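You operate a simulated robot arm through the tools that you are given. There is no shell and no other tool.

You run a simulated two-armed robot. Do the job below in one go: nothing can be reset, and whatever is moved stays where it is left.

## Task
Fetch the honey jug and set it on the white tray. Then take the small orange cup from the upper shelf of the steel-topped counter and put it on top of the raisins carton. Then take the small beige cup and put it on top of the green carton. Then take the brown card cup on the long counter top and put it away on the counter top beside the sealer. Then press the alarm button three times. Then put the medium pink cup in the inside of the blue tub. Then put the pink drink cup on the green tray. Then open the fridge door, fetch the green drink cup and set it on the upper fridge shelf and shut the door again. Do these in the order given. Set down upright: honey jug, medium pink cup, pink drink cup, green drink cup.

It is judged by the outcome, as a careful person would: the job done as asked, and still so three seconds after it is handed in. It fails if anything else is knocked over, pushed out of place, dropped, spilled or broken.

## Robot
Two 7-joint arms with two-finger parallel grippers on one trunk, on a base that moves. Base frame: it is fixed to the floor where the robot stands at the start and does not move with it; the origin is under the middle of the robot, x ahead of it, y to its left, z up; the surface under the hand at the start is at about z = 88. Units: cm, rad, N and s.
The left shoulder is at the start at [11, 16.9, 145.2], the right one opposite. With the tool pointing down near the work surface each hand reaches from about 44 to 74 cm from the robot's upright axis, wherever it stands, measured 20 degrees to its own side. Places, roughly: alarm button [70, 560, 130]; brown card cup (9x8x5 cm) [50, 370, 90]; counter top beside the sealer [-200, 250, 90]; fridge door [40, 390, 40]; green carton [-200, 0, 100]; green drink cup [-200, 250, 100]; green tray (34x22x3 cm) [-200, 540, 20]; honey jug [75, 0, 100]; inside of the blue tub (30x23 cm) [-224, 496, 88]; medium pink cup (9x9x10 cm) [-210, 230, 60]; pink drink cup [-200, 225, 100]; raisins carton [75, -25, 50]; small beige cup [25, 175, 100]; small orange cup (8x8x8 cm) [70, 10, 50]; upper fridge shelf [60, 390, 40]; white tray (24x18x3 cm) [60, 400, 90]. Payload 1.57 kg a hand.
Tool frame (each hand has its own): the origin (TCP) lies between the finger pads and is the grasp point; the fingertips stand 3 cm ahead of it; z points along the fingers, y is the line along which they close. Largest opening 8 cm; finger width 1.7, thickness 1.2; the body of the gripper, 4 by 8.2 cm, starts 8 cm behind the TCP.
Orientation is that of the tool frame in the base frame, as [roll, pitch, yaw] about the fixed x, y, z axes, in that order (R = Rz(yaw) Ry(pitch) Rx(roll)). With the fingers straight down and closing along the base's y, the tool's x points along the base's -x, its y along +y and its z along -z.

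## Interface
- The arms move only by the tool jog_arm. It takes "left_rows", "right_rows" or both (then of equal length, played together; a hand with none holds still); each is a list of rows, each a list of 7 numbers: the turn, a rotation vector about the tool's x, y, z in units of 60 degrees (1.0 is 60 degrees), then the shift along the tool's x, y, z in units of 400 mm (1.0 is 400 mm), then the opening, from 0 (shut) to 1 (fully open). In form: [[rx, ry, rz, x, y, z, claw], ...]. A call has 1 to 20 rows; each row is the pose to reach, as a shift and turn from the pose commanded when the call began, along the tool's axes at that moment. A call with a number of a shift or a turn outside -1 to 1 is refused whole. Rows are played at 5 a second. More than 5 cm and 0.15 rad between two rows, or a gripper value outside its range, and nothing of the call is played. Where a pose cannot be reached the arm comes as near as it can. A force on the tool above 40 N (or 10 N above the force at the start of the call, whichever is more), or a blocked arm, ends the call early, and 0.2 s more pass. Each finger travels about 7.2 cm/s and halts on what it meets, pressing with about 35 N; the grip force reading is that of the motor and also rises with nothing between the fingers. The clock runs only during rows and for 0.2 s after the last one: add rows that repeat a pose to give the fingers time. The reply holds the time, the measured pose of the TCP, the force on the tool along the base axes, the opening and the grip force, in the units named above and with some noise, with the torque about the TCP (base axes, N m) and any sound that the robot's microphone picked up.
- Cameras (640 x 400 px; columns grow to the right, rows downward): "scene" is now at [15.76, -0.89, 163.58]; the picture's right is [-0.10, -1.00, 0.00], its down [-0.74, 0.07, -0.67] and it looks along [0.66, -0.07, -0.75] (base axes); focal length 286 px, centre (320, 200). "left" rides on the left gripper at [7.2, 0.7, -12.2] in its tool frame; the picture's right is [-0.09, 1.00, 0.00], its down [-0.84, -0.08, -0.54] and it looks along [-0.54, -0.05, 0.84] (tool axes); focal length 238 px, centre (320, 200). "right" rides on the right gripper at [7.2, -0.7, -12.2] in its tool frame; the picture's right is [0.09, 1.00, 0.00], its down [-0.84, 0.08, -0.54] and it looks along [-0.54, 0.05, 0.84] (tool axes); focal length 238 px, centre (320, 200). There is no depth. A picture from a camera that has moved, and an enlarged one, comes with that camera's place and axes in the base frame and with its lens.
- capture(camera): a new picture of that camera. It takes no simulated time.
- lift_body(by): slides the trunk up (or, below 0, down) by that many cm; the arms and the scene camera ride with it, the base frame stays. It gives what a move gives, with no picture.
- roll_base(legs): drives the robot by 1 to 6 legs, each [ahead, left, turn to the left] in cm, cm and rad, along the robot's own axes; the way and the turn of a leg run together, so that a leg with both is an arc; at most 150 cm and 3.142 rad a leg. The arms and the cameras ride along, it lands a little off, and it stops where it bumps. It gives what a move gives.
- head_to(pan, tilt): turns the head with the scene camera to pan (to the left, within 1.501 rad either way) and tilt (down, from -0.506 to 1.204), counted from straight ahead of the robot. It gives what a move gives.
- enlarge(camera, box): a new picture of the part [left, top, right, bottom] of that camera's present view, enlarged. It takes no simulated time.
- sign_off(): hands the job in; it is judged then, once.

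Nothing tells you exact positions but the pictures and the camera data. Unless the task says otherwise, let go and move clear before handing in.

The tools are called after "Emit:" as name(argument=value, ...) on one line, values as JSON. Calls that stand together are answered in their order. jog_arm: Moves the arms, as the interface text tells. Its arguments: {"type":"object","properties":{"left_rows":{"type":"array","items":{"type":"array","items":{"type":"number"}}},"right_rows":{"type":"array","items":{"type":"array","items":{"type":"number"}}}},"required":[]} The other tools are called the same way: lift_body (by) moves the trunk up or down; roll_base (legs) drives the base; head_to (pan, tilt) turns the head that bears the scene camera; capture (camera) takes a picture; enlarge (camera, box) takes an enlarged picture of a part of a camera's view; sign_off () hands the job in.

At the start:

```text
t: 0.0
left_position: [69.02, 17.15, 120.92]
left_tcp_rot: [-3.141, -0.001, -3.141]
left_wrist_force: [0.4, 0.0, 0.3]
left_moment: [-0.01, 0.0, 0.0]
left_width: 7.99
left_finger_force: 0.0
right_position: [64.82, -29.28, 119.92]
right_tcp_rot: [-3.141, 0.001, 3.141]
right_wrist_force: [0.3, 0.1, 0.8]
right_moment: [-0.01, 0.0, 0.03]
right_width: 8.03
right_finger_force: 0.1
trunk travel left (down, up): [-76.6, 12.4]
robot x, y, heading: [0.18, 0.05, 0.0]
head pan, tilt (commanded): [-0.099, 0.841]
```

scene: 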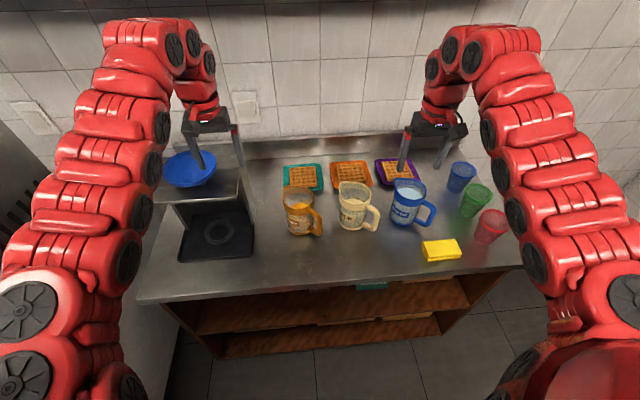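
right: 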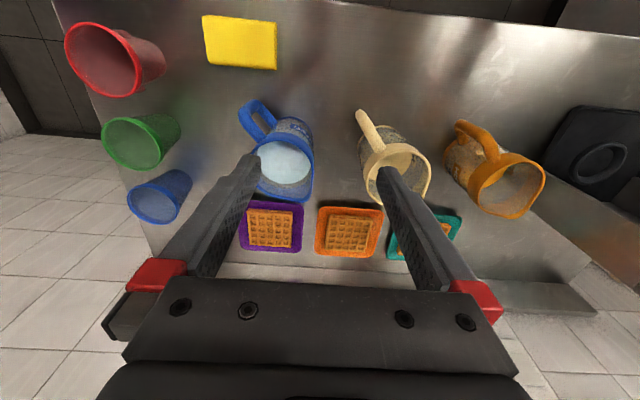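
left: 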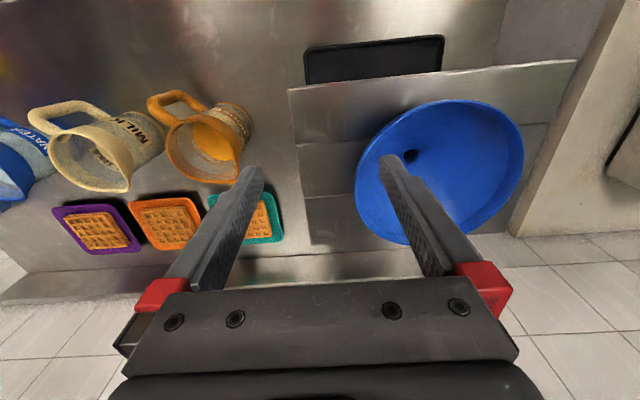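

I see a steel-topped counter ahead with three jugs (orange, cream "MILK", blue "WATER"), waffles, three cups and a sponge. The orange jug is probably the honey jug. I'll look closer before moving.

Emit:
enlarge(camera="scene", box=[260, 160, 460, 285])

Emit:
enlarge(camera="scene", box=[130, 230, 530, 400])

```text
3.20 times, centred on (360, 222) of scene
camera zoom: at [15.76, -0.89, 163.58], right [-0.1, -1.0, 0.0], down [-0.74, 0.07, -0.67], along [0.66, -0.07, -0.75], focal length 916 px, centre (192, 128)
```

zoom: 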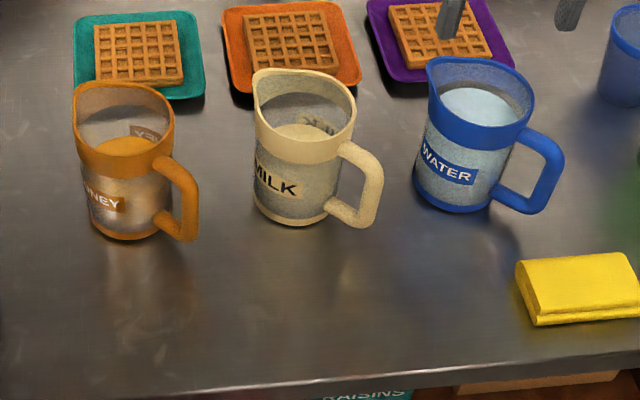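

```text
1.60 times, centred on (330, 315) of scene
camera zoom: at [15.76, -0.89, 163.58], right [-0.1, -1.0, 0.0], down [-0.74, 0.07, -0.67], along [0.66, -0.07, -0.75], focal length 458 px, centre (304, 16)
```

zoom: 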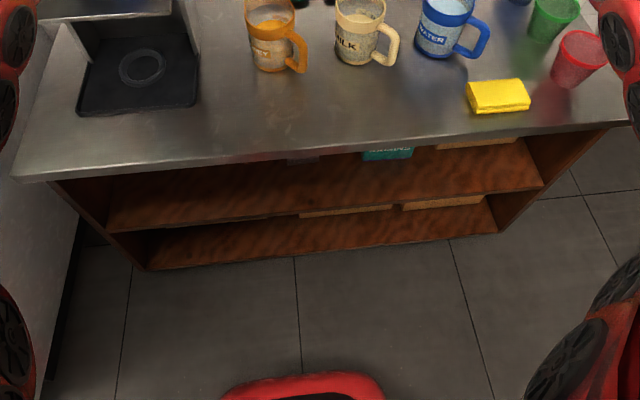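

The orange jug is labelled HONEY and stands at about [71, 0.5] on the counter, with its handle turned toward me and to the right. I'll look around the room before acting.

Emit:
head_to(pan=1.2, tilt=0.3)

Emit:
capture(camera="scene")

Emit:
head_to(pan=-0.3, tilt=0.9)

Emit:
capture(camera="scene")

```text
t: 1.5
left_position: [69.19, 17.17, 120.94]
left_tcp_rot: [-3.141, 0.0, 3.141]
left_wrist_force: [0.7, 0.8, 1.0]
left_moment: [0.03, 0.01, 0.01]
left_width: 8.02
left_finger_force: 0.0
right_position: [64.88, -29.31, 119.95]
right_tcp_rot: [3.141, -0.001, 3.141]
right_wrist_force: [0.4, 0.4, 0.1]
right_moment: [-0.01, 0.0, 0.0]
right_width: 8.01
right_finger_force: 0.0
trunk travel left (down, up): [-76.6, 12.4]
robot x, y, heading: [-0.19, -0.12, -0.0]
head pan, tilt (commanded): [1.201, 0.3]
```

```text
taken
camera scene: at [11.32, 8.59, 168.35], right [0.93, -0.36, 0.0], down [-0.11, -0.28, -0.96], along [0.35, 0.89, -0.3], focal length 286 px, centre (320, 200)
```

scene: 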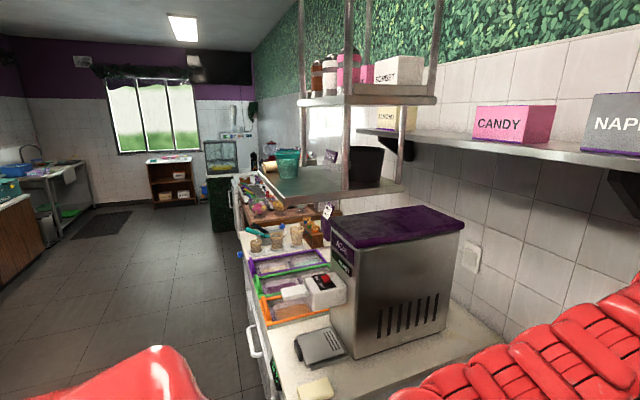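

```text
t: 3.1
left_position: [69.06, 17.11, 120.85]
left_tcp_rot: [3.141, 0.0, 3.142]
left_wrist_force: [0.0, -1.1, -1.2]
left_moment: [0.02, -0.02, -0.03]
left_width: 7.99
left_finger_force: 0.1
right_position: [64.88, -29.34, 120.04]
right_tcp_rot: [-3.141, 0.001, -3.141]
right_wrist_force: [0.1, -0.1, -0.9]
right_moment: [0.0, -0.05, 0.01]
right_width: 7.99
right_finger_force: 0.0
trunk travel left (down, up): [-76.6, 12.4]
robot x, y, heading: [-0.17, 0.18, -0.002]
head pan, tilt (commanded): [-0.3, 0.901]
```

```text
taken
camera scene: at [15.15, -2.34, 163.12], right [-0.3, -0.96, 0.0], down [-0.75, 0.23, -0.62], along [0.59, -0.18, -0.78], focal length 286 px, centre (320, 200)
```

scene: 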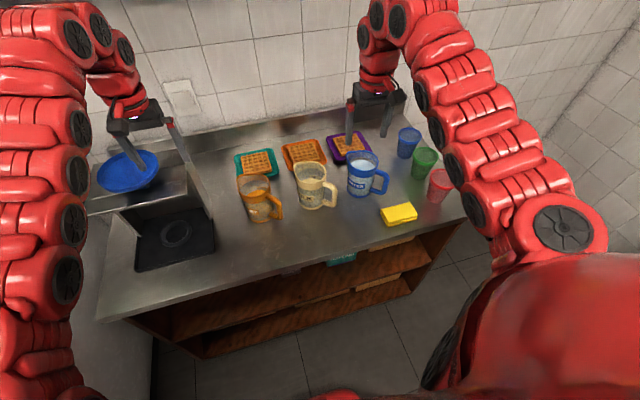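

I'll study the honey jug from both wrist cameras to find its rim, handle and honey level.

Emit:
enlarge(camera="right", box=[400, 80, 600, 240])

Emit:
enlarge(camera="left", box=[120, 60, 320, 220])

Emit:
enlarge(camera="scene", box=[210, 150, 310, 230])

```text
2.50 times, centred on (500, 160) of right
camera zoom: at [57.55, -29.95, 132.08], right [-0.09, 1.0, 0.0], down [0.84, 0.08, 0.54], along [0.54, 0.05, -0.84], focal length 596 px, centre (-130, 300)
```

zoom: 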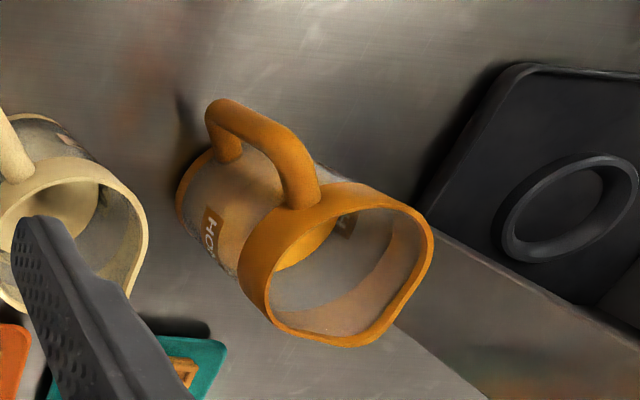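

```text
2.50 times, centred on (220, 140) of left
camera zoom: at [61.96, 17.77, 133.17], right [0.09, 1.0, 0.0], down [0.84, -0.08, 0.54], along [0.54, -0.05, -0.84], focal length 596 px, centre (570, 350)
```

zoom: 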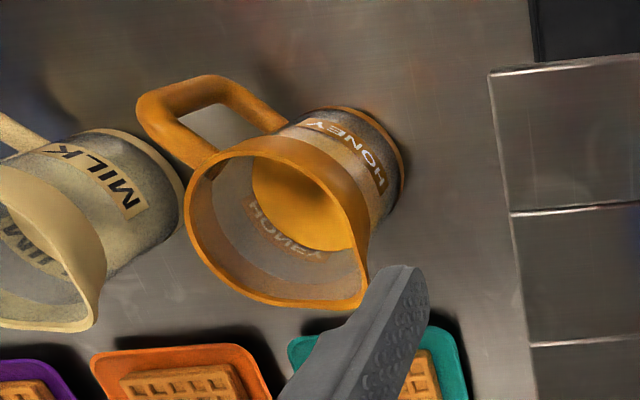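

```text
5.00 times, centred on (260, 190) of scene
camera zoom: at [15.15, -2.34, 163.12], right [-0.3, -0.96, 0.0], down [-0.75, 0.23, -0.62], along [0.59, -0.18, -0.78], focal length 1431 px, centre (620, 250)
```

zoom: 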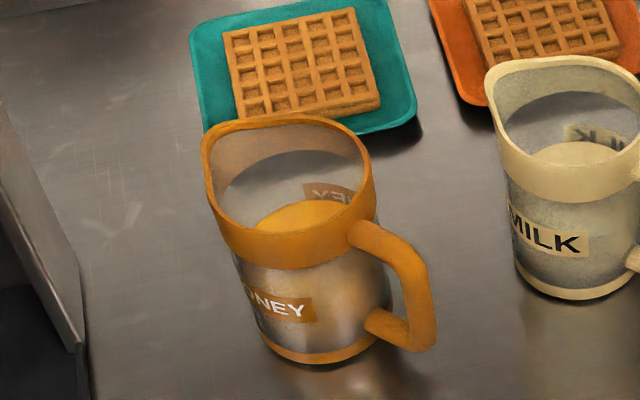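

The jug is about 13 cm tall, with its rim near z≈101, centred at (72.5, 0). The body is too wide to grip, so I'll pinch the rim wall with the left hand on the side away from the handle. The left hand is over the blue bowl, so I'll raise it first, then move across and turn it.

Emit:
jog_arm(left_rows=[[0, 0, 0, 0, 0, -0.1, 1], [0, 0, 0, 0, 0, -0.2, 1], [0, 0, -0.13, 0, -0.11, -0.2, 0.8], [0, 0, -0.26, -0.01, -0.22, -0.2, 0.7], [0, 0, -0.39, -0.015, -0.334, -0.2, 0.65], [0, 0, -0.52, -0.015, -0.334, -0.1, 0.65], [0, 0, -0.583, -0.015, -0.334, 0.02, 0.65], [0, 0, -0.583, -0.015, -0.334, 0.1, 0.65]])

Emit:
capture(camera="left")

Emit:
capture(camera="scene")

Emit:
capture(camera="right")

```text
t: 4.9
left_position: [69.77, 3.68, 117.01]
left_tcp_rot: [3.14, -0.001, -2.53]
left_wrist_force: [-0.2, 0.2, 1.1]
left_moment: [-0.03, 0.01, 0.01]
left_width: 5.18
left_finger_force: 0.0
left hand out of reach, approached as far as the arm can: row 1, 2, 3, 4, 5, 6
right_position: [64.79, -29.43, 120.02]
right_tcp_rot: [-3.141, 0.0, -3.141]
right_wrist_force: [-0.5, 0.1, -0.4]
right_moment: [0.04, -0.01, 0.03]
right_width: 8.0
right_finger_force: 0.1
trunk travel left (down, up): [-76.6, 12.4]
robot x, y, heading: [0.06, 0.15, -0.0]
head pan, tilt (commanded): [-0.3, 0.901]
```

```text
taken
camera left: at [63.58, 0.14, 129.26], right [-0.5, 0.87, 0.0], down [0.73, 0.42, 0.54], along [0.47, 0.27, -0.84], focal length 238 px, centre (320, 200)
```

left: 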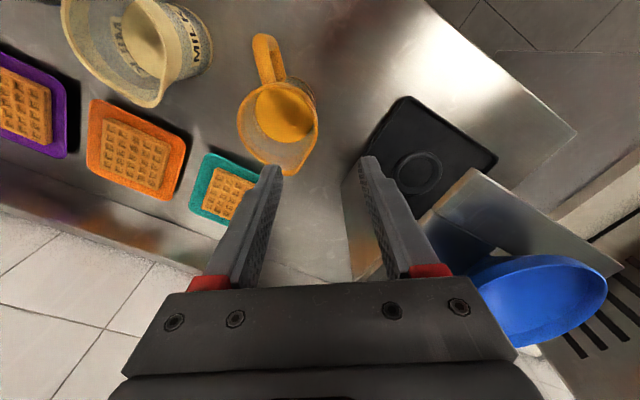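

```text
taken
camera scene: at [15.19, -2.49, 163.11], right [-0.3, -0.96, 0.0], down [-0.75, 0.23, -0.62], along [0.59, -0.18, -0.78], focal length 286 px, centre (320, 200)
```

scene: 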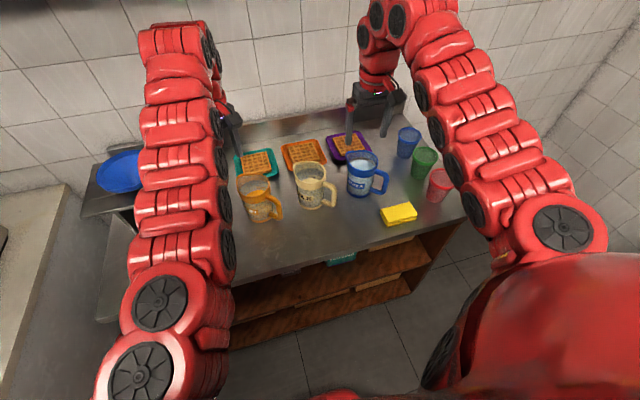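

```text
taken
camera right: at [57.59, -30.06, 132.03], right [-0.09, 1.0, 0.0], down [0.84, 0.08, 0.54], along [0.54, 0.05, -0.84], focal length 238 px, centre (320, 200)
```

right: 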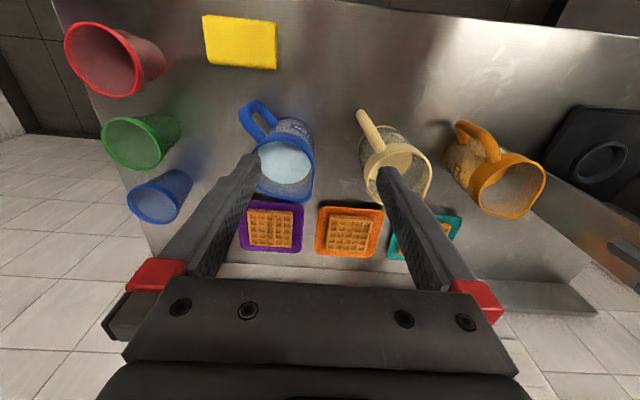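

The hand now sits beside the jug rim, and the raised poses were out of reach. I'll zoom in to align the pinch point with the rim's right edge.

Emit:
enlarge(camera="left", box=[210, 20, 400, 190])

Emit:
enlarge(camera="scene", box=[190, 80, 310, 230])

```text
2.35 times, centred on (305, 105) of left
camera zoom: at [63.58, 0.14, 129.26], right [-0.5, 0.87, 0.0], down [0.73, 0.42, 0.54], along [0.47, 0.27, -0.84], focal length 561 px, centre (355, 424)
```

zoom: 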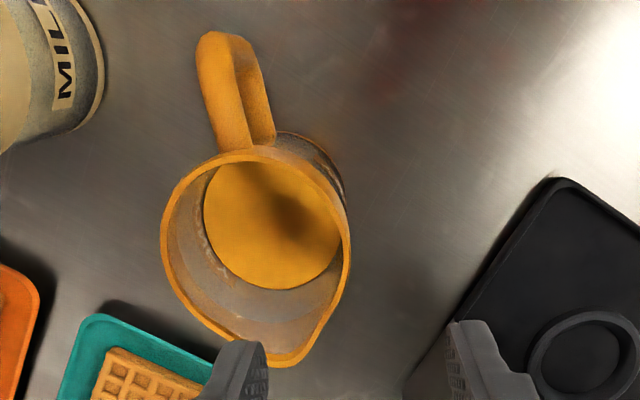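

```text
2.67 times, centred on (250, 155) of scene
camera zoom: at [15.19, -2.49, 163.11], right [-0.3, -0.96, 0.0], down [-0.75, 0.23, -0.62], along [0.59, -0.18, -0.78], focal length 763 px, centre (507, 320)
```

zoom: 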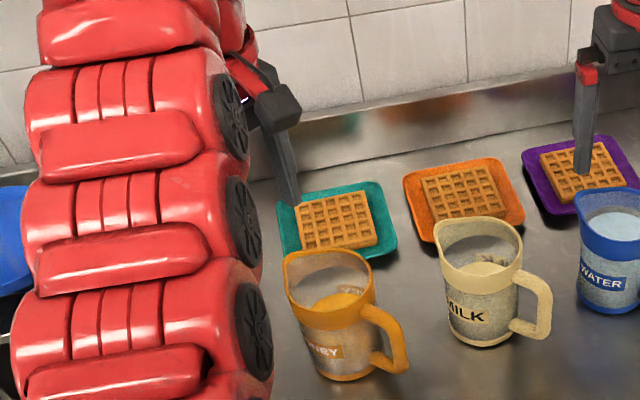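

The pinch point lines up with the rim's right-hand wall, at right angles to the spout and handle, and the honey lies well below the rim. I'll descend and close on the wall.

Emit:
jog_arm(left_rows=[[0, 0, 0, 0, -0.008, 0.11, 0.65], [0, 0, 0, 0, -0.008, 0.22, 0.65], [0, 0, 0, 0, -0.008, 0.33, 0.65], [0, 0, 0, 0, -0.008, 0.44, 0.65], [0, 0, 0, 0, -0.008, 0.44, 0.65]])

Emit:
capture(camera="left")

Emit:
capture(camera="right")

```text
t: 6.1
left_position: [69.72, 3.36, 99.59]
left_tcp_rot: [-3.141, -0.001, -2.531]
left_wrist_force: [0.2, -0.6, -0.6]
left_moment: [0.0, 0.0, -0.01]
left_width: 5.22
left_finger_force: 0.1
right_position: [64.8, -29.27, 119.88]
right_tcp_rot: [-3.141, 0.002, 3.142]
right_wrist_force: [-0.6, -0.1, 1.1]
right_moment: [-0.01, 0.0, 0.0]
right_width: 8.01
right_finger_force: 0.1
trunk travel left (down, up): [-76.6, 12.4]
robot x, y, heading: [0.3, 0.41, -0.001]
head pan, tilt (commanded): [-0.3, 0.901]
```

```text
taken
camera left: at [63.45, -0.22, 111.77], right [-0.5, 0.87, 0.0], down [0.73, 0.42, 0.54], along [0.47, 0.27, -0.84], focal length 238 px, centre (320, 200)
```

left: 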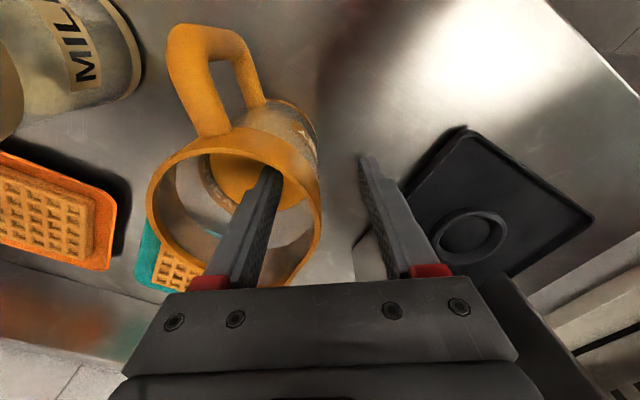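

```text
taken
camera right: at [57.5, -29.96, 132.1], right [-0.09, 1.0, 0.0], down [0.84, 0.08, 0.54], along [0.54, 0.05, -0.84], focal length 238 px, centre (320, 200)
```

right: 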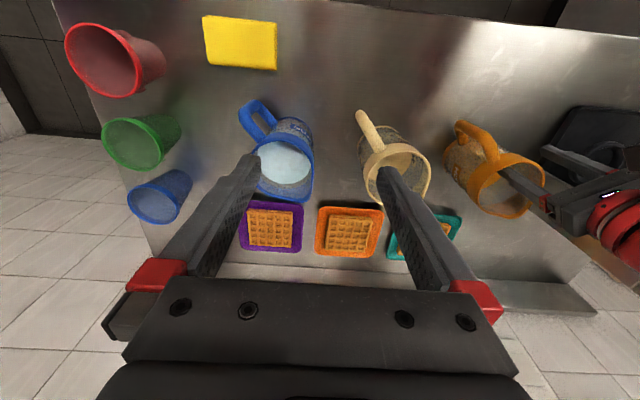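

One finger is inside the rim and one outside, evenly spaced. Closing now.

Emit:
jog_arm(left_rows=[[0, 0, 0, 0, 0, 0, 0.3], [0, 0, 0, 0, 0, 0, 0.1], [0, 0, 0, 0, 0, 0, 0], [0, 0, 0, 0, 0, 0, 0], [0, 0, 0, 0, 0, 0, 0]])

Emit:
capture(camera="left")

```text
t: 7.3
left_position: [69.79, 3.38, 99.63]
left_tcp_rot: [-3.139, 0.002, -2.529]
left_wrist_force: [4.9, 2.4, 8.0]
left_moment: [-0.61, -1.04, 0.4]
left_width: 0.32
left_finger_force: 24.4
right_position: [64.78, -29.23, 120.03]
right_tcp_rot: [3.141, -0.001, 3.141]
right_wrist_force: [-0.4, 1.0, 0.3]
right_moment: [-0.03, 0.02, -0.03]
right_width: 7.99
right_finger_force: 0.1
trunk travel left (down, up): [-76.6, 12.4]
robot x, y, heading: [0.08, 0.47, 0.005]
head pan, tilt (commanded): [-0.3, 0.901]
```

```text
taken
camera left: at [63.5, -0.13, 111.83], right [-0.5, 0.87, 0.0], down [0.73, 0.42, 0.54], along [0.47, 0.27, -0.84], focal length 238 px, centre (320, 200)
```

left: 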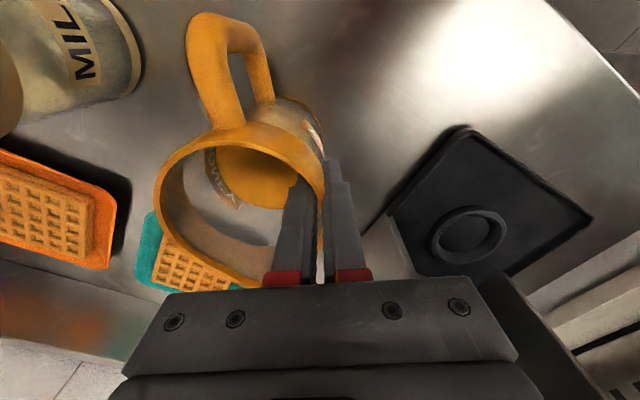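

Gripped: the width is 0.32 cm on the wall. The jug may have tilted slightly as its tapered wall aligned with the fingers, so I'll check.

Emit:
enlarge(camera="scene", box=[190, 120, 310, 230])

Emit:
enlarge(camera="right", box=[400, 80, 600, 240])

```text
3.64 times, centred on (250, 175) of scene
camera zoom: at [15.12, -2.3, 163.14], right [-0.3, -0.96, 0.0], down [-0.75, 0.23, -0.62], along [0.59, -0.18, -0.78], focal length 1041 px, centre (574, 291)
```

zoom: 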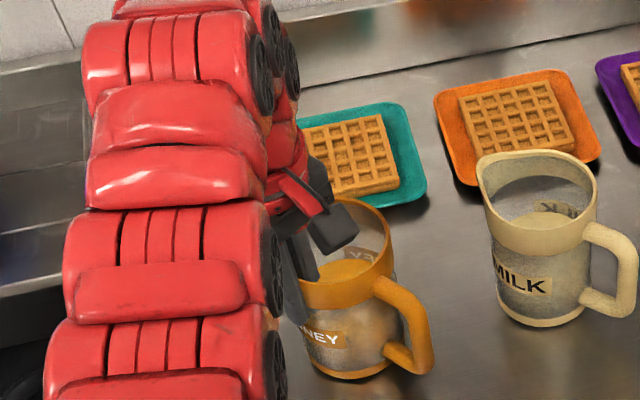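

```text
2.50 times, centred on (500, 160) of right
camera zoom: at [57.54, -29.9, 132.11], right [-0.09, 1.0, 0.0], down [0.84, 0.08, 0.54], along [0.54, 0.05, -0.84], focal length 596 px, centre (-130, 300)
```

zoom: 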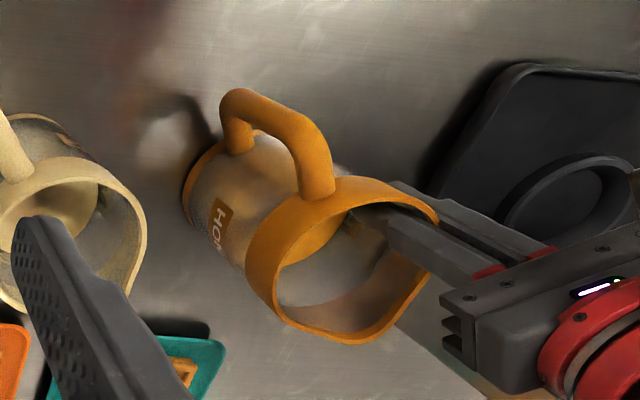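

The jug tilts only a few degrees, and the honey is far below the rim. I'll lift a little with the trunk and check how it hangs.

Emit:
lift_body(by=3)

Emit:
enlarge(camera="right", box=[400, 80, 600, 240])

Emit:
enlarge(camera="scene", box=[190, 120, 310, 230])

Emit:
capture(camera="left")

```text
t: 8.0
left_position: [69.7, 3.31, 102.4]
left_tcp_rot: [3.139, -0.002, -2.53]
left_wrist_force: [-0.9, -1.1, -9.6]
left_moment: [0.4, 0.14, -0.01]
left_width: 0.27
left_finger_force: 23.6
right_position: [64.97, -29.35, 122.86]
right_tcp_rot: [-3.14, -0.002, 3.141]
right_wrist_force: [0.3, 0.3, -0.2]
right_moment: [-0.01, 0.02, -0.01]
right_width: 7.97
right_finger_force: 0.1
trunk travel left (down, up): [-79.6, 9.4]
robot x, y, heading: [0.03, -0.26, -0.004]
head pan, tilt (commanded): [-0.3, 0.901]
```

```text
2.50 times, centred on (500, 160) of right
camera zoom: at [57.68, -29.96, 135.0], right [-0.09, 1.0, 0.0], down [0.84, 0.08, 0.54], along [0.54, 0.05, -0.84], focal length 596 px, centre (-130, 300)
```

zoom: 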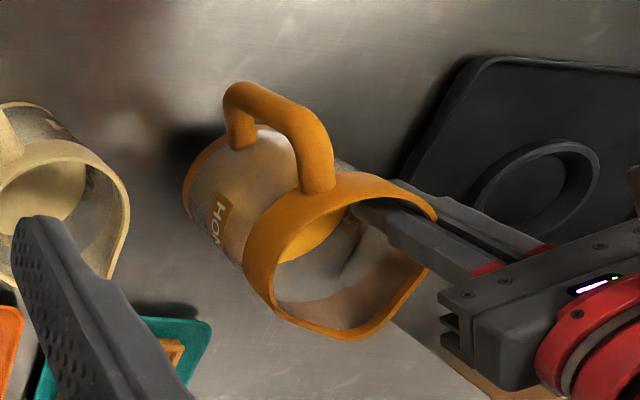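

```text
3.64 times, centred on (250, 175) of scene
camera zoom: at [15.31, -2.35, 166.1], right [-0.3, -0.96, 0.0], down [-0.75, 0.23, -0.62], along [0.59, -0.18, -0.78], focal length 1041 px, centre (574, 291)
```

zoom: 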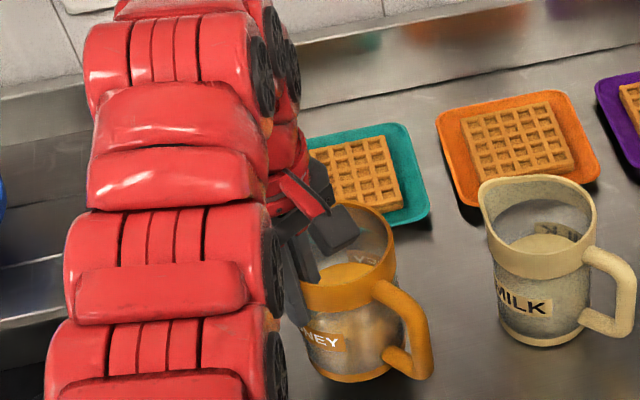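

```text
taken
camera left: at [63.55, -0.22, 114.64], right [-0.5, 0.87, 0.0], down [0.73, 0.42, 0.54], along [0.47, 0.27, -0.84], focal length 238 px, centre (320, 200)
```

left: 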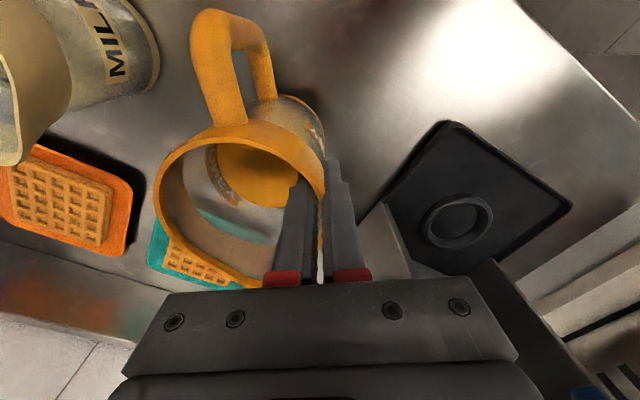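

It holds firmly, at about 1 kg. I'll lift a bit more, then back away from the counter into the aisle.

Emit:
lift_body(by=6)

Emit:
roll_base(legs=[[-40, 0, 0]])

Emit:
head_to(pan=1.4, tilt=0.4)

Emit:
capture(camera="scene")

Emit:
capture(camera="left")

```text
t: 9.0
left_position: [69.78, 3.19, 108.4]
left_tcp_rot: [3.141, -0.002, -2.531]
left_wrist_force: [0.7, -0.1, -9.7]
left_moment: [0.41, 0.16, 0.03]
left_width: 0.25
left_finger_force: 23.7
right_position: [65.01, -29.32, 128.89]
right_tcp_rot: [3.142, -0.002, 3.141]
right_wrist_force: [0.0, 0.3, 0.4]
right_moment: [-0.01, -0.03, 0.0]
right_width: 7.97
right_finger_force: 0.1
trunk travel left (down, up): [-85.6, 3.4]
robot x, y, heading: [0.1, -0.01, -0.001]
head pan, tilt (commanded): [-0.3, 0.901]
```

```text
t: 11.5
left_position: [29.44, 3.39, 108.46]
left_tcp_rot: [3.139, -0.002, -2.529]
left_wrist_force: [0.7, 0.2, -9.6]
left_moment: [0.41, 0.18, 0.01]
left_width: 0.28
left_finger_force: 24.1
right_position: [24.57, -29.21, 128.84]
right_tcp_rot: [-3.141, -0.001, -3.141]
right_wrist_force: [-0.2, -0.2, 0.4]
right_moment: [-0.01, -0.01, -0.01]
right_width: 8.02
right_finger_force: 0.1
trunk travel left (down, up): [-85.6, 3.4]
robot x, y, heading: [-40.43, -0.14, 0.002]
head pan, tilt (commanded): [-0.3, 0.901]
```

```text
t: 13.3
left_position: [29.33, 3.38, 108.44]
left_tcp_rot: [3.14, 0.0, -2.53]
left_wrist_force: [0.9, -0.1, -9.9]
left_moment: [0.34, 0.14, 0.0]
left_width: 0.28
left_finger_force: 25.1
right_position: [24.41, -29.25, 128.76]
right_tcp_rot: [3.141, -0.002, -3.142]
right_wrist_force: [-0.6, 0.1, -0.5]
right_moment: [0.04, 0.02, 0.01]
right_width: 8.01
right_finger_force: 0.0
trunk travel left (down, up): [-85.6, 3.4]
robot x, y, heading: [-40.76, 0.1, -0.002]
head pan, tilt (commanded): [1.4, 0.4]
```

```text
taken
camera scene: at [-30.83, 8.99, 176.41], right [0.99, -0.17, 0.0], down [-0.07, -0.38, -0.92], along [0.16, 0.91, -0.39], focal length 286 px, centre (320, 200)
```

scene: 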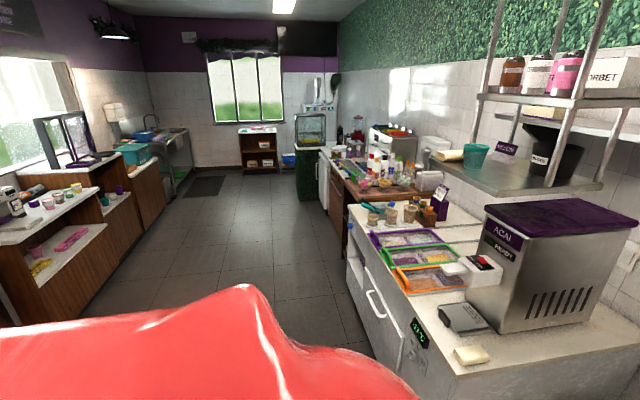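

```text
taken
camera left: at [23.08, -0.15, 120.68], right [-0.5, 0.87, 0.0], down [0.73, 0.42, 0.54], along [0.47, 0.27, -0.84], focal length 238 px, centre (320, 200)
```

left: 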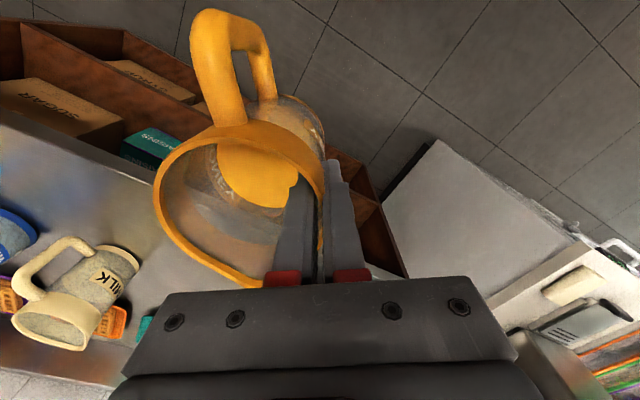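

The aisle runs between x≈10 and x≈-190. I'll back to x≈-85 and slide left along it, still facing the right-hand counters, toward the tray at y≈400.

Emit:
roll_base(legs=[[-45, 0, 0]])

Emit:
roll_base(legs=[[0, 130, 0], [0, 130, 0]])

Emit:
head_to(pan=0.7, tilt=0.4)

Emit:
capture(camera="scene")

Emit:
capture(camera="left")

```text
t: 16.0
left_position: [-16.36, 3.38, 108.36]
left_tcp_rot: [3.139, -0.001, -2.531]
left_wrist_force: [-0.1, 0.3, -10.1]
left_moment: [0.36, 0.19, -0.02]
left_width: 0.28
left_finger_force: 23.9
right_position: [-21.24, -29.36, 128.92]
right_tcp_rot: [3.14, -0.002, 3.141]
right_wrist_force: [0.7, 0.3, -0.7]
right_moment: [-0.02, 0.0, 0.0]
right_width: 7.99
right_finger_force: 0.1
trunk travel left (down, up): [-85.6, 3.4]
robot x, y, heading: [-86.33, -0.14, 0.001]
head pan, tilt (commanded): [1.4, 0.4]
```

```text
t: 28.7
left_position: [-19.87, 264.92, 108.49]
left_tcp_rot: [3.139, -0.003, -2.524]
left_wrist_force: [0.5, -0.8, -10.0]
left_moment: [0.39, 0.17, 0.01]
left_width: 0.27
left_finger_force: 24.5
right_position: [-24.48, 232.32, 128.86]
right_tcp_rot: [3.141, -0.001, -3.137]
right_wrist_force: [0.0, -0.7, 0.5]
right_moment: [0.01, -0.02, -0.01]
right_width: 7.96
right_finger_force: 0.1
trunk travel left (down, up): [-85.6, 3.4]
robot x, y, heading: [-89.5, 260.89, 0.004]
head pan, tilt (commanded): [1.4, 0.4]
```

```text
t: 29.8
left_position: [-19.83, 264.93, 108.49]
left_tcp_rot: [3.14, -0.003, -2.527]
left_wrist_force: [0.0, -0.5, -10.2]
left_moment: [0.37, 0.2, 0.0]
left_width: 0.28
left_finger_force: 24.3
right_position: [-24.54, 232.33, 128.92]
right_tcp_rot: [-3.142, -0.001, -3.138]
right_wrist_force: [-1.2, -0.6, 0.6]
right_moment: [-0.02, -0.01, 0.05]
right_width: 8.01
right_finger_force: 0.1
trunk travel left (down, up): [-85.6, 3.4]
robot x, y, heading: [-89.82, 261.17, 0.005]
head pan, tilt (commanded): [0.7, 0.4]
```

```text
taken
camera scene: at [-74.41, 267.2, 176.41], right [0.65, -0.76, 0.0], down [-0.3, -0.25, -0.92], along [0.7, 0.6, -0.39], focal length 286 px, centre (320, 200)
```

scene: 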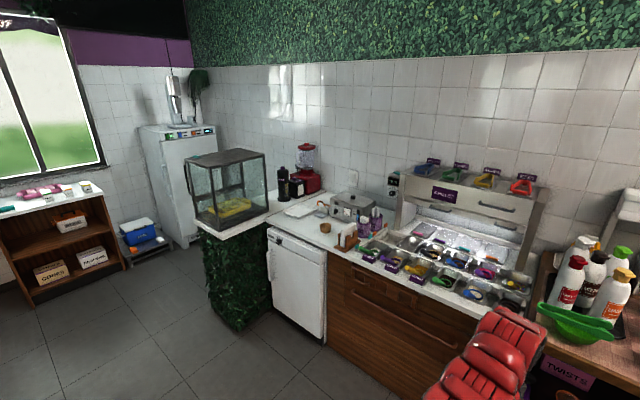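

```text
taken
camera left: at [-26.0, 261.36, 120.67], right [-0.5, 0.87, 0.0], down [0.73, 0.42, 0.54], along [0.47, 0.27, -0.84], focal length 238 px, centre (320, 200)
```

left: 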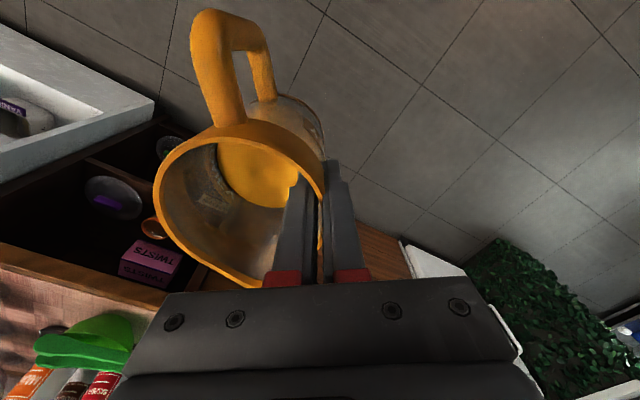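

I can see the white tray, the small brown cup, the white fridge door under the counter, and the glass case. I'll zoom in on that area.

Emit:
enlarge(camera="scene", box=[240, 150, 440, 280])

```text
3.08 times, centred on (340, 215) of scene
camera zoom: at [-74.41, 267.2, 176.41], right [0.65, -0.76, 0.0], down [-0.3, -0.25, -0.92], along [0.7, 0.6, -0.39], focal length 881 px, centre (258, 154)
```

zoom: 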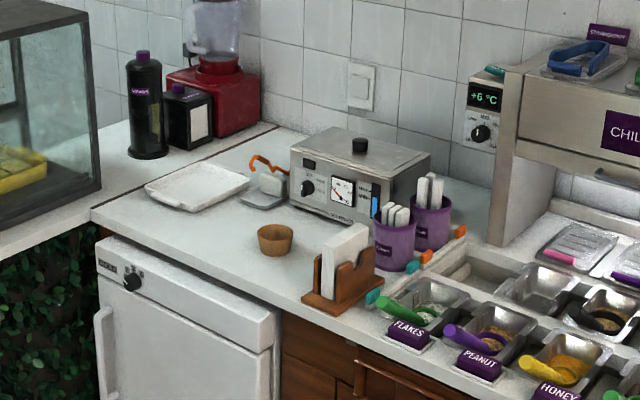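

The tray is at about (57.7, 398.7) and the brown cup at (48, 367). The sealer's front-left corner is near (67, 378), and a green unit sticks forward at y>410. I'll slide to y≈375, shift the left arm left while still in the aisle, then drive in.

Emit:
roll_base(legs=[[0, 114, -0.005]])

Emit:
head_to(pan=0.2, tilt=0.55)

Emit:
jog_arm(left_rows=[[0, 0, 0, -0.03, 0.1, 0, 0], [0, 0, 0, -0.06, 0.19, 0, 0], [0, 0, 0, -0.1, 0.28, 0, 0], [0, 0, 0, -0.15, 0.36, 0, 0], [0, 0, 0, -0.2, 0.44, 0, 0], [0, 0, 0, -0.24, 0.51, 0, 0], [0, 0, 0, -0.24, 0.51, 0, 0]])

Emit:
capture(camera="scene")

Emit:
capture(camera="left")

```text
t: 35.5
left_position: [-20.47, 375.53, 108.44]
left_tcp_rot: [3.14, -0.001, -2.524]
left_wrist_force: [0.6, -0.4, -8.9]
left_moment: [0.39, 0.18, -0.02]
left_width: 0.29
left_finger_force: 24.2
right_position: [-25.12, 343.02, 128.81]
right_tcp_rot: [3.141, -0.001, -3.135]
right_wrist_force: [-0.4, 0.3, -0.3]
right_moment: [-0.02, -0.03, 0.0]
right_width: 8.01
right_finger_force: 0.1
trunk travel left (down, up): [-85.6, 3.4]
robot x, y, heading: [-90.06, 372.35, 0.007]
head pan, tilt (commanded): [0.7, 0.4]
```

```text
t: 36.4
left_position: [-20.4, 375.72, 108.47]
left_tcp_rot: [3.14, -0.002, -2.526]
left_wrist_force: [0.1, -0.2, -9.8]
left_moment: [0.35, 0.16, -0.02]
left_width: 0.28
left_finger_force: 24.0
right_position: [-25.02, 343.03, 128.87]
right_tcp_rot: [3.141, -0.002, -3.136]
right_wrist_force: [-0.1, -0.3, -0.9]
right_moment: [0.0, 0.02, 0.03]
right_width: 7.98
right_finger_force: 0.1
trunk travel left (down, up): [-85.6, 3.4]
robot x, y, heading: [-89.57, 372.03, 0.005]
head pan, tilt (commanded): [0.201, 0.55]
```

```text
t: 38.0
left_position: [-24.29, 397.94, 108.29]
left_tcp_rot: [3.138, -0.002, -2.527]
left_wrist_force: [0.1, 1.4, -9.4]
left_moment: [0.41, 0.21, 0.03]
left_width: 0.3
left_finger_force: 24.5
right_position: [-25.03, 342.91, 128.84]
right_tcp_rot: [-3.14, -0.003, -3.136]
right_wrist_force: [0.1, -0.2, 0.2]
right_moment: [0.03, 0.01, -0.01]
right_width: 7.98
right_finger_force: 0.1
trunk travel left (down, up): [-85.6, 3.4]
robot x, y, heading: [-90.5, 372.05, 0.008]
head pan, tilt (commanded): [0.201, 0.55]
```

```text
taken
camera scene: at [-73.24, 373.74, 175.03], right [0.2, -0.98, 0.0], down [-0.51, -0.11, -0.85], along [0.83, 0.17, -0.52], focal length 286 px, centre (320, 200)
```

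scene: 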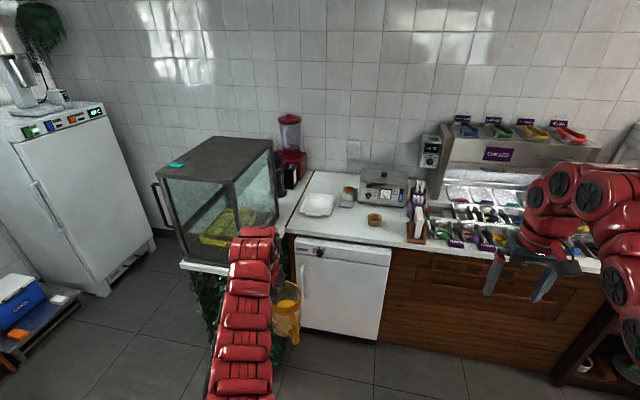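

```text
taken
camera left: at [-30.36, 394.39, 120.51], right [-0.5, 0.87, 0.0], down [0.73, 0.42, 0.54], along [0.47, 0.27, -0.84], focal length 238 px, centre (320, 200)
```

left: 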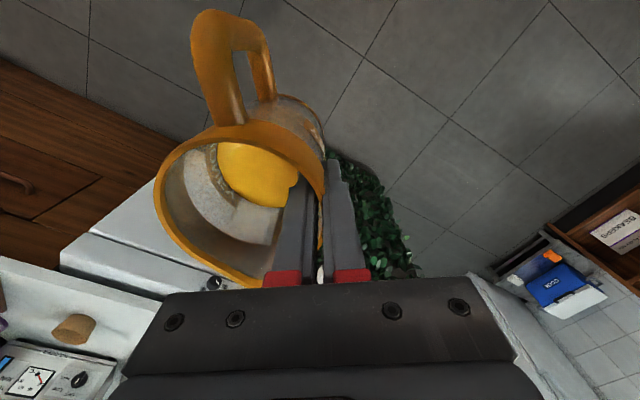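

The left arm now holds the jug off to the left. I'll zoom on the tray from here to pin down its position.

Emit:
enlarge(camera="scene", box=[260, 160, 440, 270])

Emit:
jog_arm(right_rows=[[0, 0, 0, 0.1, 0, 0, 1], [0, 0, 0, 0.2, 0, 0, 1], [0, 0, 0, 0.3, 0, 0, 0.8], [0, 0, 0, 0.38, 0, 0, 0.5]])

```text
3.56 times, centred on (350, 215) of scene
camera zoom: at [-73.24, 373.74, 175.03], right [0.2, -0.98, 0.0], down [-0.51, -0.11, -0.85], along [0.83, 0.17, -0.52], focal length 1018 px, centre (213, 147)
```

zoom: 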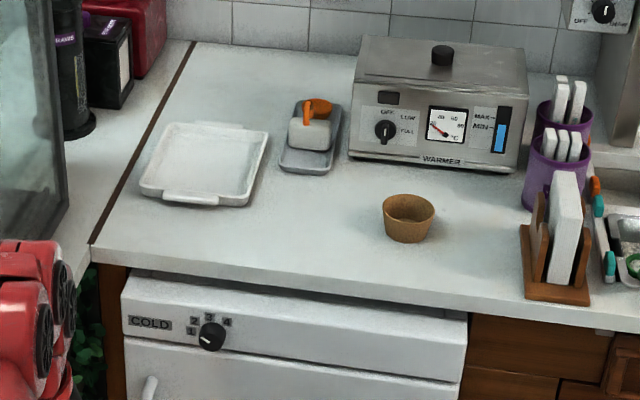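

```text
t: 39.0
left_position: [-24.28, 397.81, 108.39]
left_tcp_rot: [3.139, 0.001, -2.526]
left_wrist_force: [0.2, -1.7, -9.8]
left_moment: [0.36, 0.19, -0.03]
left_width: 0.28
left_finger_force: 24.1
right_position: [-29.67, 340.95, 127.59]
right_tcp_rot: [3.141, 0.001, -3.136]
right_wrist_force: [0.3, 0.3, -0.4]
right_moment: [0.01, -0.02, -0.01]
right_width: 4.02
right_finger_force: 0.0
right hand out of reach, approached as far as the arm can: row 1, 2, 3, 4
trunk travel left (down, up): [-85.6, 3.4]
robot x, y, heading: [-90.06, 372.24, 0.005]
head pan, tilt (commanded): [0.201, 0.55]
```

The tray centre is about (57.7, 402), so the gripper must end near (55, 405.8). I'll drive in with the jug held above tray height.

Emit:
roll_base(legs=[[60, 4, 0]])

Emit:
capture(camera="scene")

Emit:
capture(camera="left")

```text
t: 42.4
left_position: [35.9, 404.04, 108.32]
left_tcp_rot: [3.139, -0.001, -2.507]
left_wrist_force: [0.0, 0.5, -9.9]
left_moment: [0.33, 0.16, -0.01]
left_width: 0.27
left_finger_force: 24.2
right_position: [31.34, 347.12, 127.49]
right_tcp_rot: [3.141, -0.003, -3.119]
right_wrist_force: [1.0, -0.1, 0.7]
right_moment: [-0.02, -0.02, -0.03]
right_width: 4.02
right_finger_force: 0.0
trunk travel left (down, up): [-85.6, 3.4]
robot x, y, heading: [-29.48, 377.01, 0.022]
head pan, tilt (commanded): [0.201, 0.55]
```

```text
taken
camera scene: at [-12.86, 378.93, 175.05], right [0.22, -0.97, 0.0], down [-0.51, -0.12, -0.85], along [0.83, 0.19, -0.52], focal length 286 px, centre (320, 200)
```

scene: 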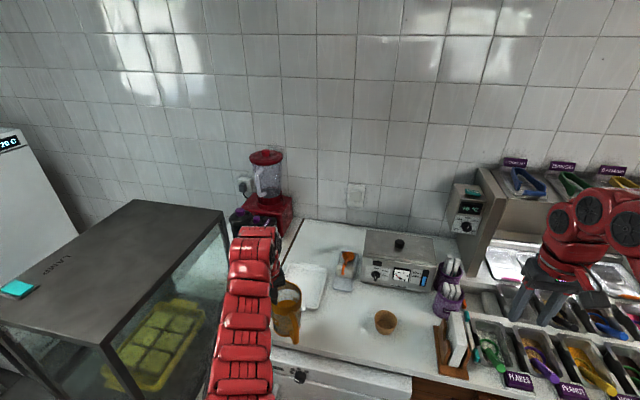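

```text
taken
camera left: at [29.69, 400.31, 120.55], right [-0.52, 0.86, 0.0], down [0.72, 0.43, 0.54], along [0.46, 0.28, -0.84], focal length 238 px, centre (320, 200)
```

left: 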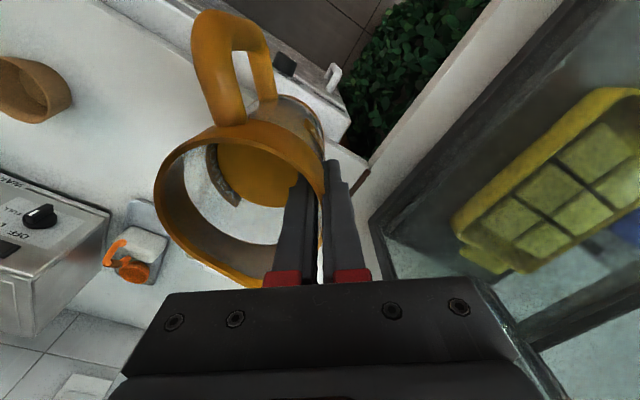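

Emit:
enlarge(camera="scene", box=[220, 210, 420, 350])

```text
2.86 times, centred on (320, 280) of scene
camera zoom: at [-12.86, 378.93, 175.05], right [0.22, -0.97, 0.0], down [-0.51, -0.12, -0.85], along [0.83, 0.19, -0.52], focal length 818 px, centre (320, -29)
```

zoom: 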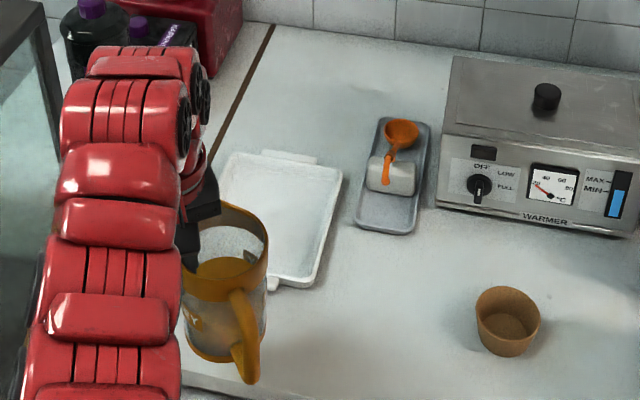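

Emit:
roll_base(legs=[[20, 1, -0.01]])

Emit:
enlarge(camera="scene", box=[220, 260, 420, 400])

Emit:
capture(camera="left")

```text
t: 44.0
left_position: [56.24, 404.52, 108.45]
left_tcp_rot: [-3.14, -0.001, -2.521]
left_wrist_force: [-0.6, 0.4, -9.1]
left_moment: [0.39, 0.19, -0.01]
left_width: 0.28
left_finger_force: 24.1
right_position: [51.01, 347.44, 127.57]
right_tcp_rot: [3.142, 0.0, -3.132]
right_wrist_force: [0.3, -0.1, 0.9]
right_moment: [0.01, -0.01, 0.02]
right_width: 4.0
right_finger_force: 0.1
trunk travel left (down, up): [-85.6, 3.4]
robot x, y, heading: [-9.61, 378.03, 0.009]
head pan, tilt (commanded): [0.201, 0.55]
```

```text
2.86 times, centred on (320, 330) of scene
camera zoom: at [7.21, 380.02, 175.07], right [0.21, -0.98, 0.0], down [-0.51, -0.11, -0.85], along [0.83, 0.18, -0.52], focal length 818 px, centre (320, -171)
```

zoom: 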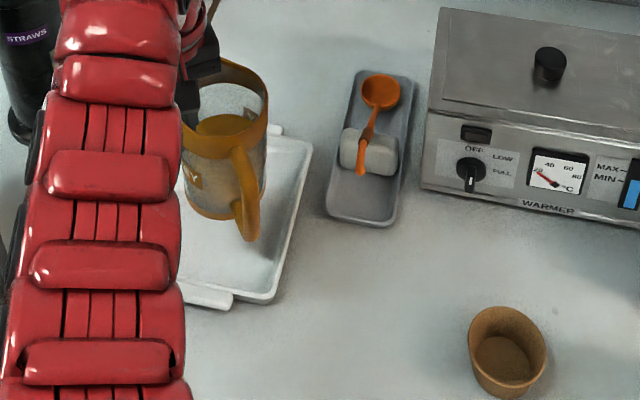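

```text
taken
camera left: at [50.09, 400.85, 120.62], right [-0.5, 0.86, 0.0], down [0.73, 0.42, 0.54], along [0.47, 0.27, -0.84], focal length 238 px, centre (320, 200)
```

left: 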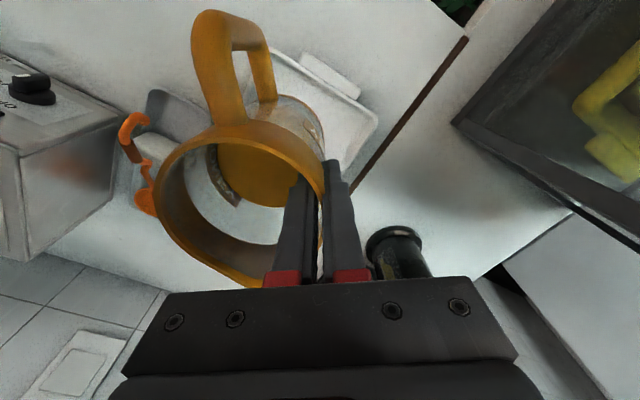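

The jug is over the tray. I'll shift about 1.9 cm to centre it and lower in steps, watching the force.

Emit:
jog_arm(left_rows=[[0, 0, 0, -0.041, 0.023, 0, 0], [0, 0, 0, -0.041, 0.023, 0.06, 0], [0, 0, 0, -0.041, 0.023, 0.12, 0], [0, 0, 0, -0.041, 0.023, 0.15, 0], [0, 0, 0, -0.041, 0.023, 0.165, 0]])

Emit:
capture(camera="left")

Emit:
enlarge(camera="scene", box=[220, 260, 420, 400])

```text
t: 45.2
left_position: [57.34, 406.24, 101.57]
left_tcp_rot: [3.14, -0.001, -2.521]
left_wrist_force: [-0.3, 0.7, -10.5]
left_moment: [0.39, 0.17, 0.01]
left_width: 0.25
left_finger_force: 24.2
right_position: [51.35, 347.48, 127.44]
right_tcp_rot: [3.14, -0.002, -3.134]
right_wrist_force: [-0.1, 0.3, -0.2]
right_moment: [-0.01, -0.02, 0.0]
right_width: 4.0
right_finger_force: 0.0
trunk travel left (down, up): [-85.6, 3.4]
robot x, y, heading: [-9.59, 378.32, 0.013]
head pan, tilt (commanded): [0.201, 0.55]
```

```text
taken
camera left: at [51.21, 402.65, 113.77], right [-0.5, 0.86, 0.0], down [0.73, 0.42, 0.54], along [0.47, 0.27, -0.84], focal length 238 px, centre (320, 200)
```

left: 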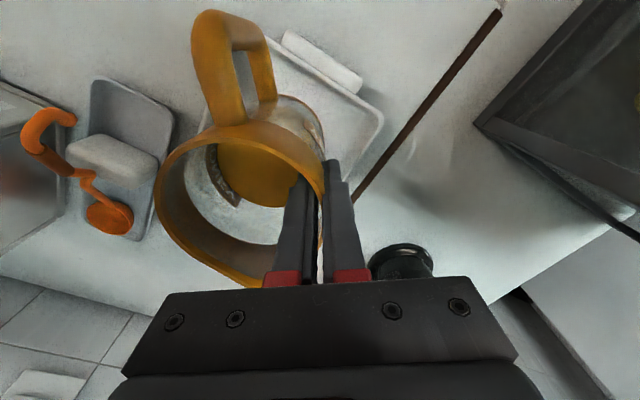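

```text
2.86 times, centred on (320, 330) of scene
camera zoom: at [7.51, 380.03, 175.03], right [0.21, -0.98, 0.0], down [-0.51, -0.11, -0.85], along [0.83, 0.18, -0.52], focal length 818 px, centre (320, -171)
```

zoom: 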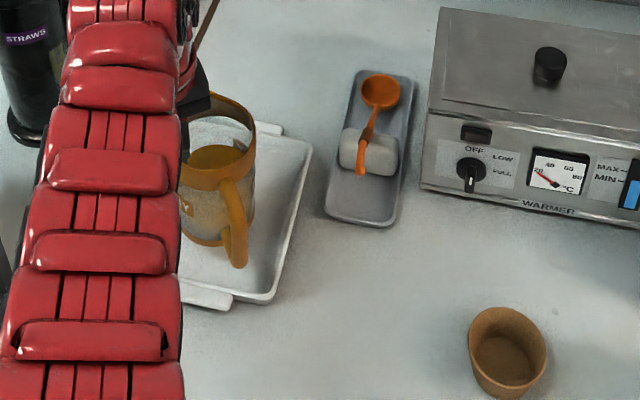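

Emit:
jog_arm(left_rows=[[0, 0, 0, 0, 0, 0.012, 0], [0, 0, 0, 0, 0, 0.024, 0], [0, 0, 0, 0, 0, 0.03, 0]])

```text
t: 46.0
left_position: [57.14, 406.26, 100.52]
left_tcp_rot: [3.14, -0.001, -2.52]
left_wrist_force: [-0.4, -0.8, -9.6]
left_moment: [0.36, 0.19, 0.02]
left_width: 0.27
left_finger_force: 24.3
right_position: [51.3, 347.59, 127.46]
right_tcp_rot: [-3.141, -0.001, -3.133]
right_wrist_force: [-0.6, 0.3, -0.2]
right_moment: [-0.01, -0.01, 0.0]
right_width: 4.0
right_finger_force: 0.0
trunk travel left (down, up): [-85.6, 3.4]
robot x, y, heading: [-9.47, 378.39, 0.012]
head pan, tilt (commanded): [0.201, 0.55]
```

Emit:
jog_arm(left_rows=[[0, 0, 0, 0, 0, 0.008, 0], [0, 0, 0, 0, 0, 0.016, 0]])

Emit:
enlarge(camera="scene", box=[220, 260, 420, 400])

```text
t: 46.6
left_position: [57.12, 406.16, 99.94]
left_tcp_rot: [3.14, -0.002, -2.52]
left_wrist_force: [-0.9, 0.8, -9.6]
left_moment: [0.38, 0.15, -0.01]
left_width: 0.28
left_finger_force: 24.2
right_position: [51.26, 347.55, 127.51]
right_tcp_rot: [-3.141, 0.0, -3.131]
right_wrist_force: [-0.3, 0.5, 0.3]
right_moment: [-0.02, -0.01, -0.01]
right_width: 3.99
right_finger_force: 0.1
trunk travel left (down, up): [-85.6, 3.4]
robot x, y, heading: [-9.79, 378.06, 0.009]
head pan, tilt (commanded): [0.201, 0.55]
```

```text
2.86 times, centred on (320, 330) of scene
camera zoom: at [7.54, 380.05, 175.03], right [0.21, -0.98, 0.0], down [-0.51, -0.11, -0.85], along [0.83, 0.18, -0.52], focal length 818 px, centre (320, -171)
```

zoom: 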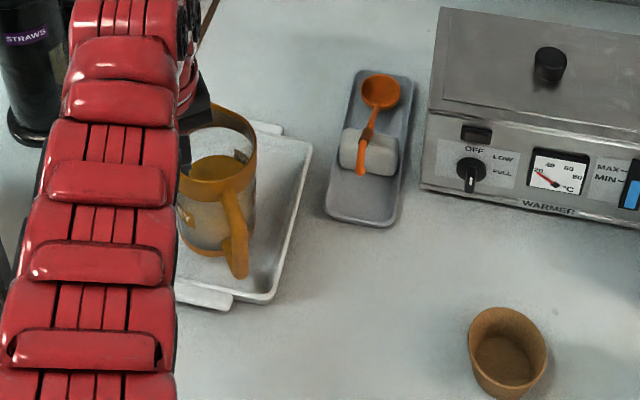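

Emit:
jog_arm(left_rows=[[0, 0, 0, 0, 0, 0.008, 0], [0, 0, 0, 0, 0, 0.016, 0], [0, 0, 0, 0, 0, 0.022, 0]])

```text
t: 47.5
left_position: [57.01, 406.16, 98.89]
left_tcp_rot: [3.14, -0.003, -2.523]
left_wrist_force: [0.2, -0.2, -9.6]
left_moment: [0.4, 0.13, 0.0]
left_width: 0.29
left_finger_force: 24.0
right_position: [51.3, 347.46, 127.4]
right_tcp_rot: [3.141, -0.001, -3.133]
right_wrist_force: [-0.2, -0.6, 0.1]
right_moment: [0.04, 0.01, -0.03]
right_width: 3.99
right_finger_force: 0.1
trunk travel left (down, up): [-85.6, 3.4]
robot x, y, heading: [-9.48, 378.39, 0.011]
head pan, tilt (commanded): [0.201, 0.55]
```

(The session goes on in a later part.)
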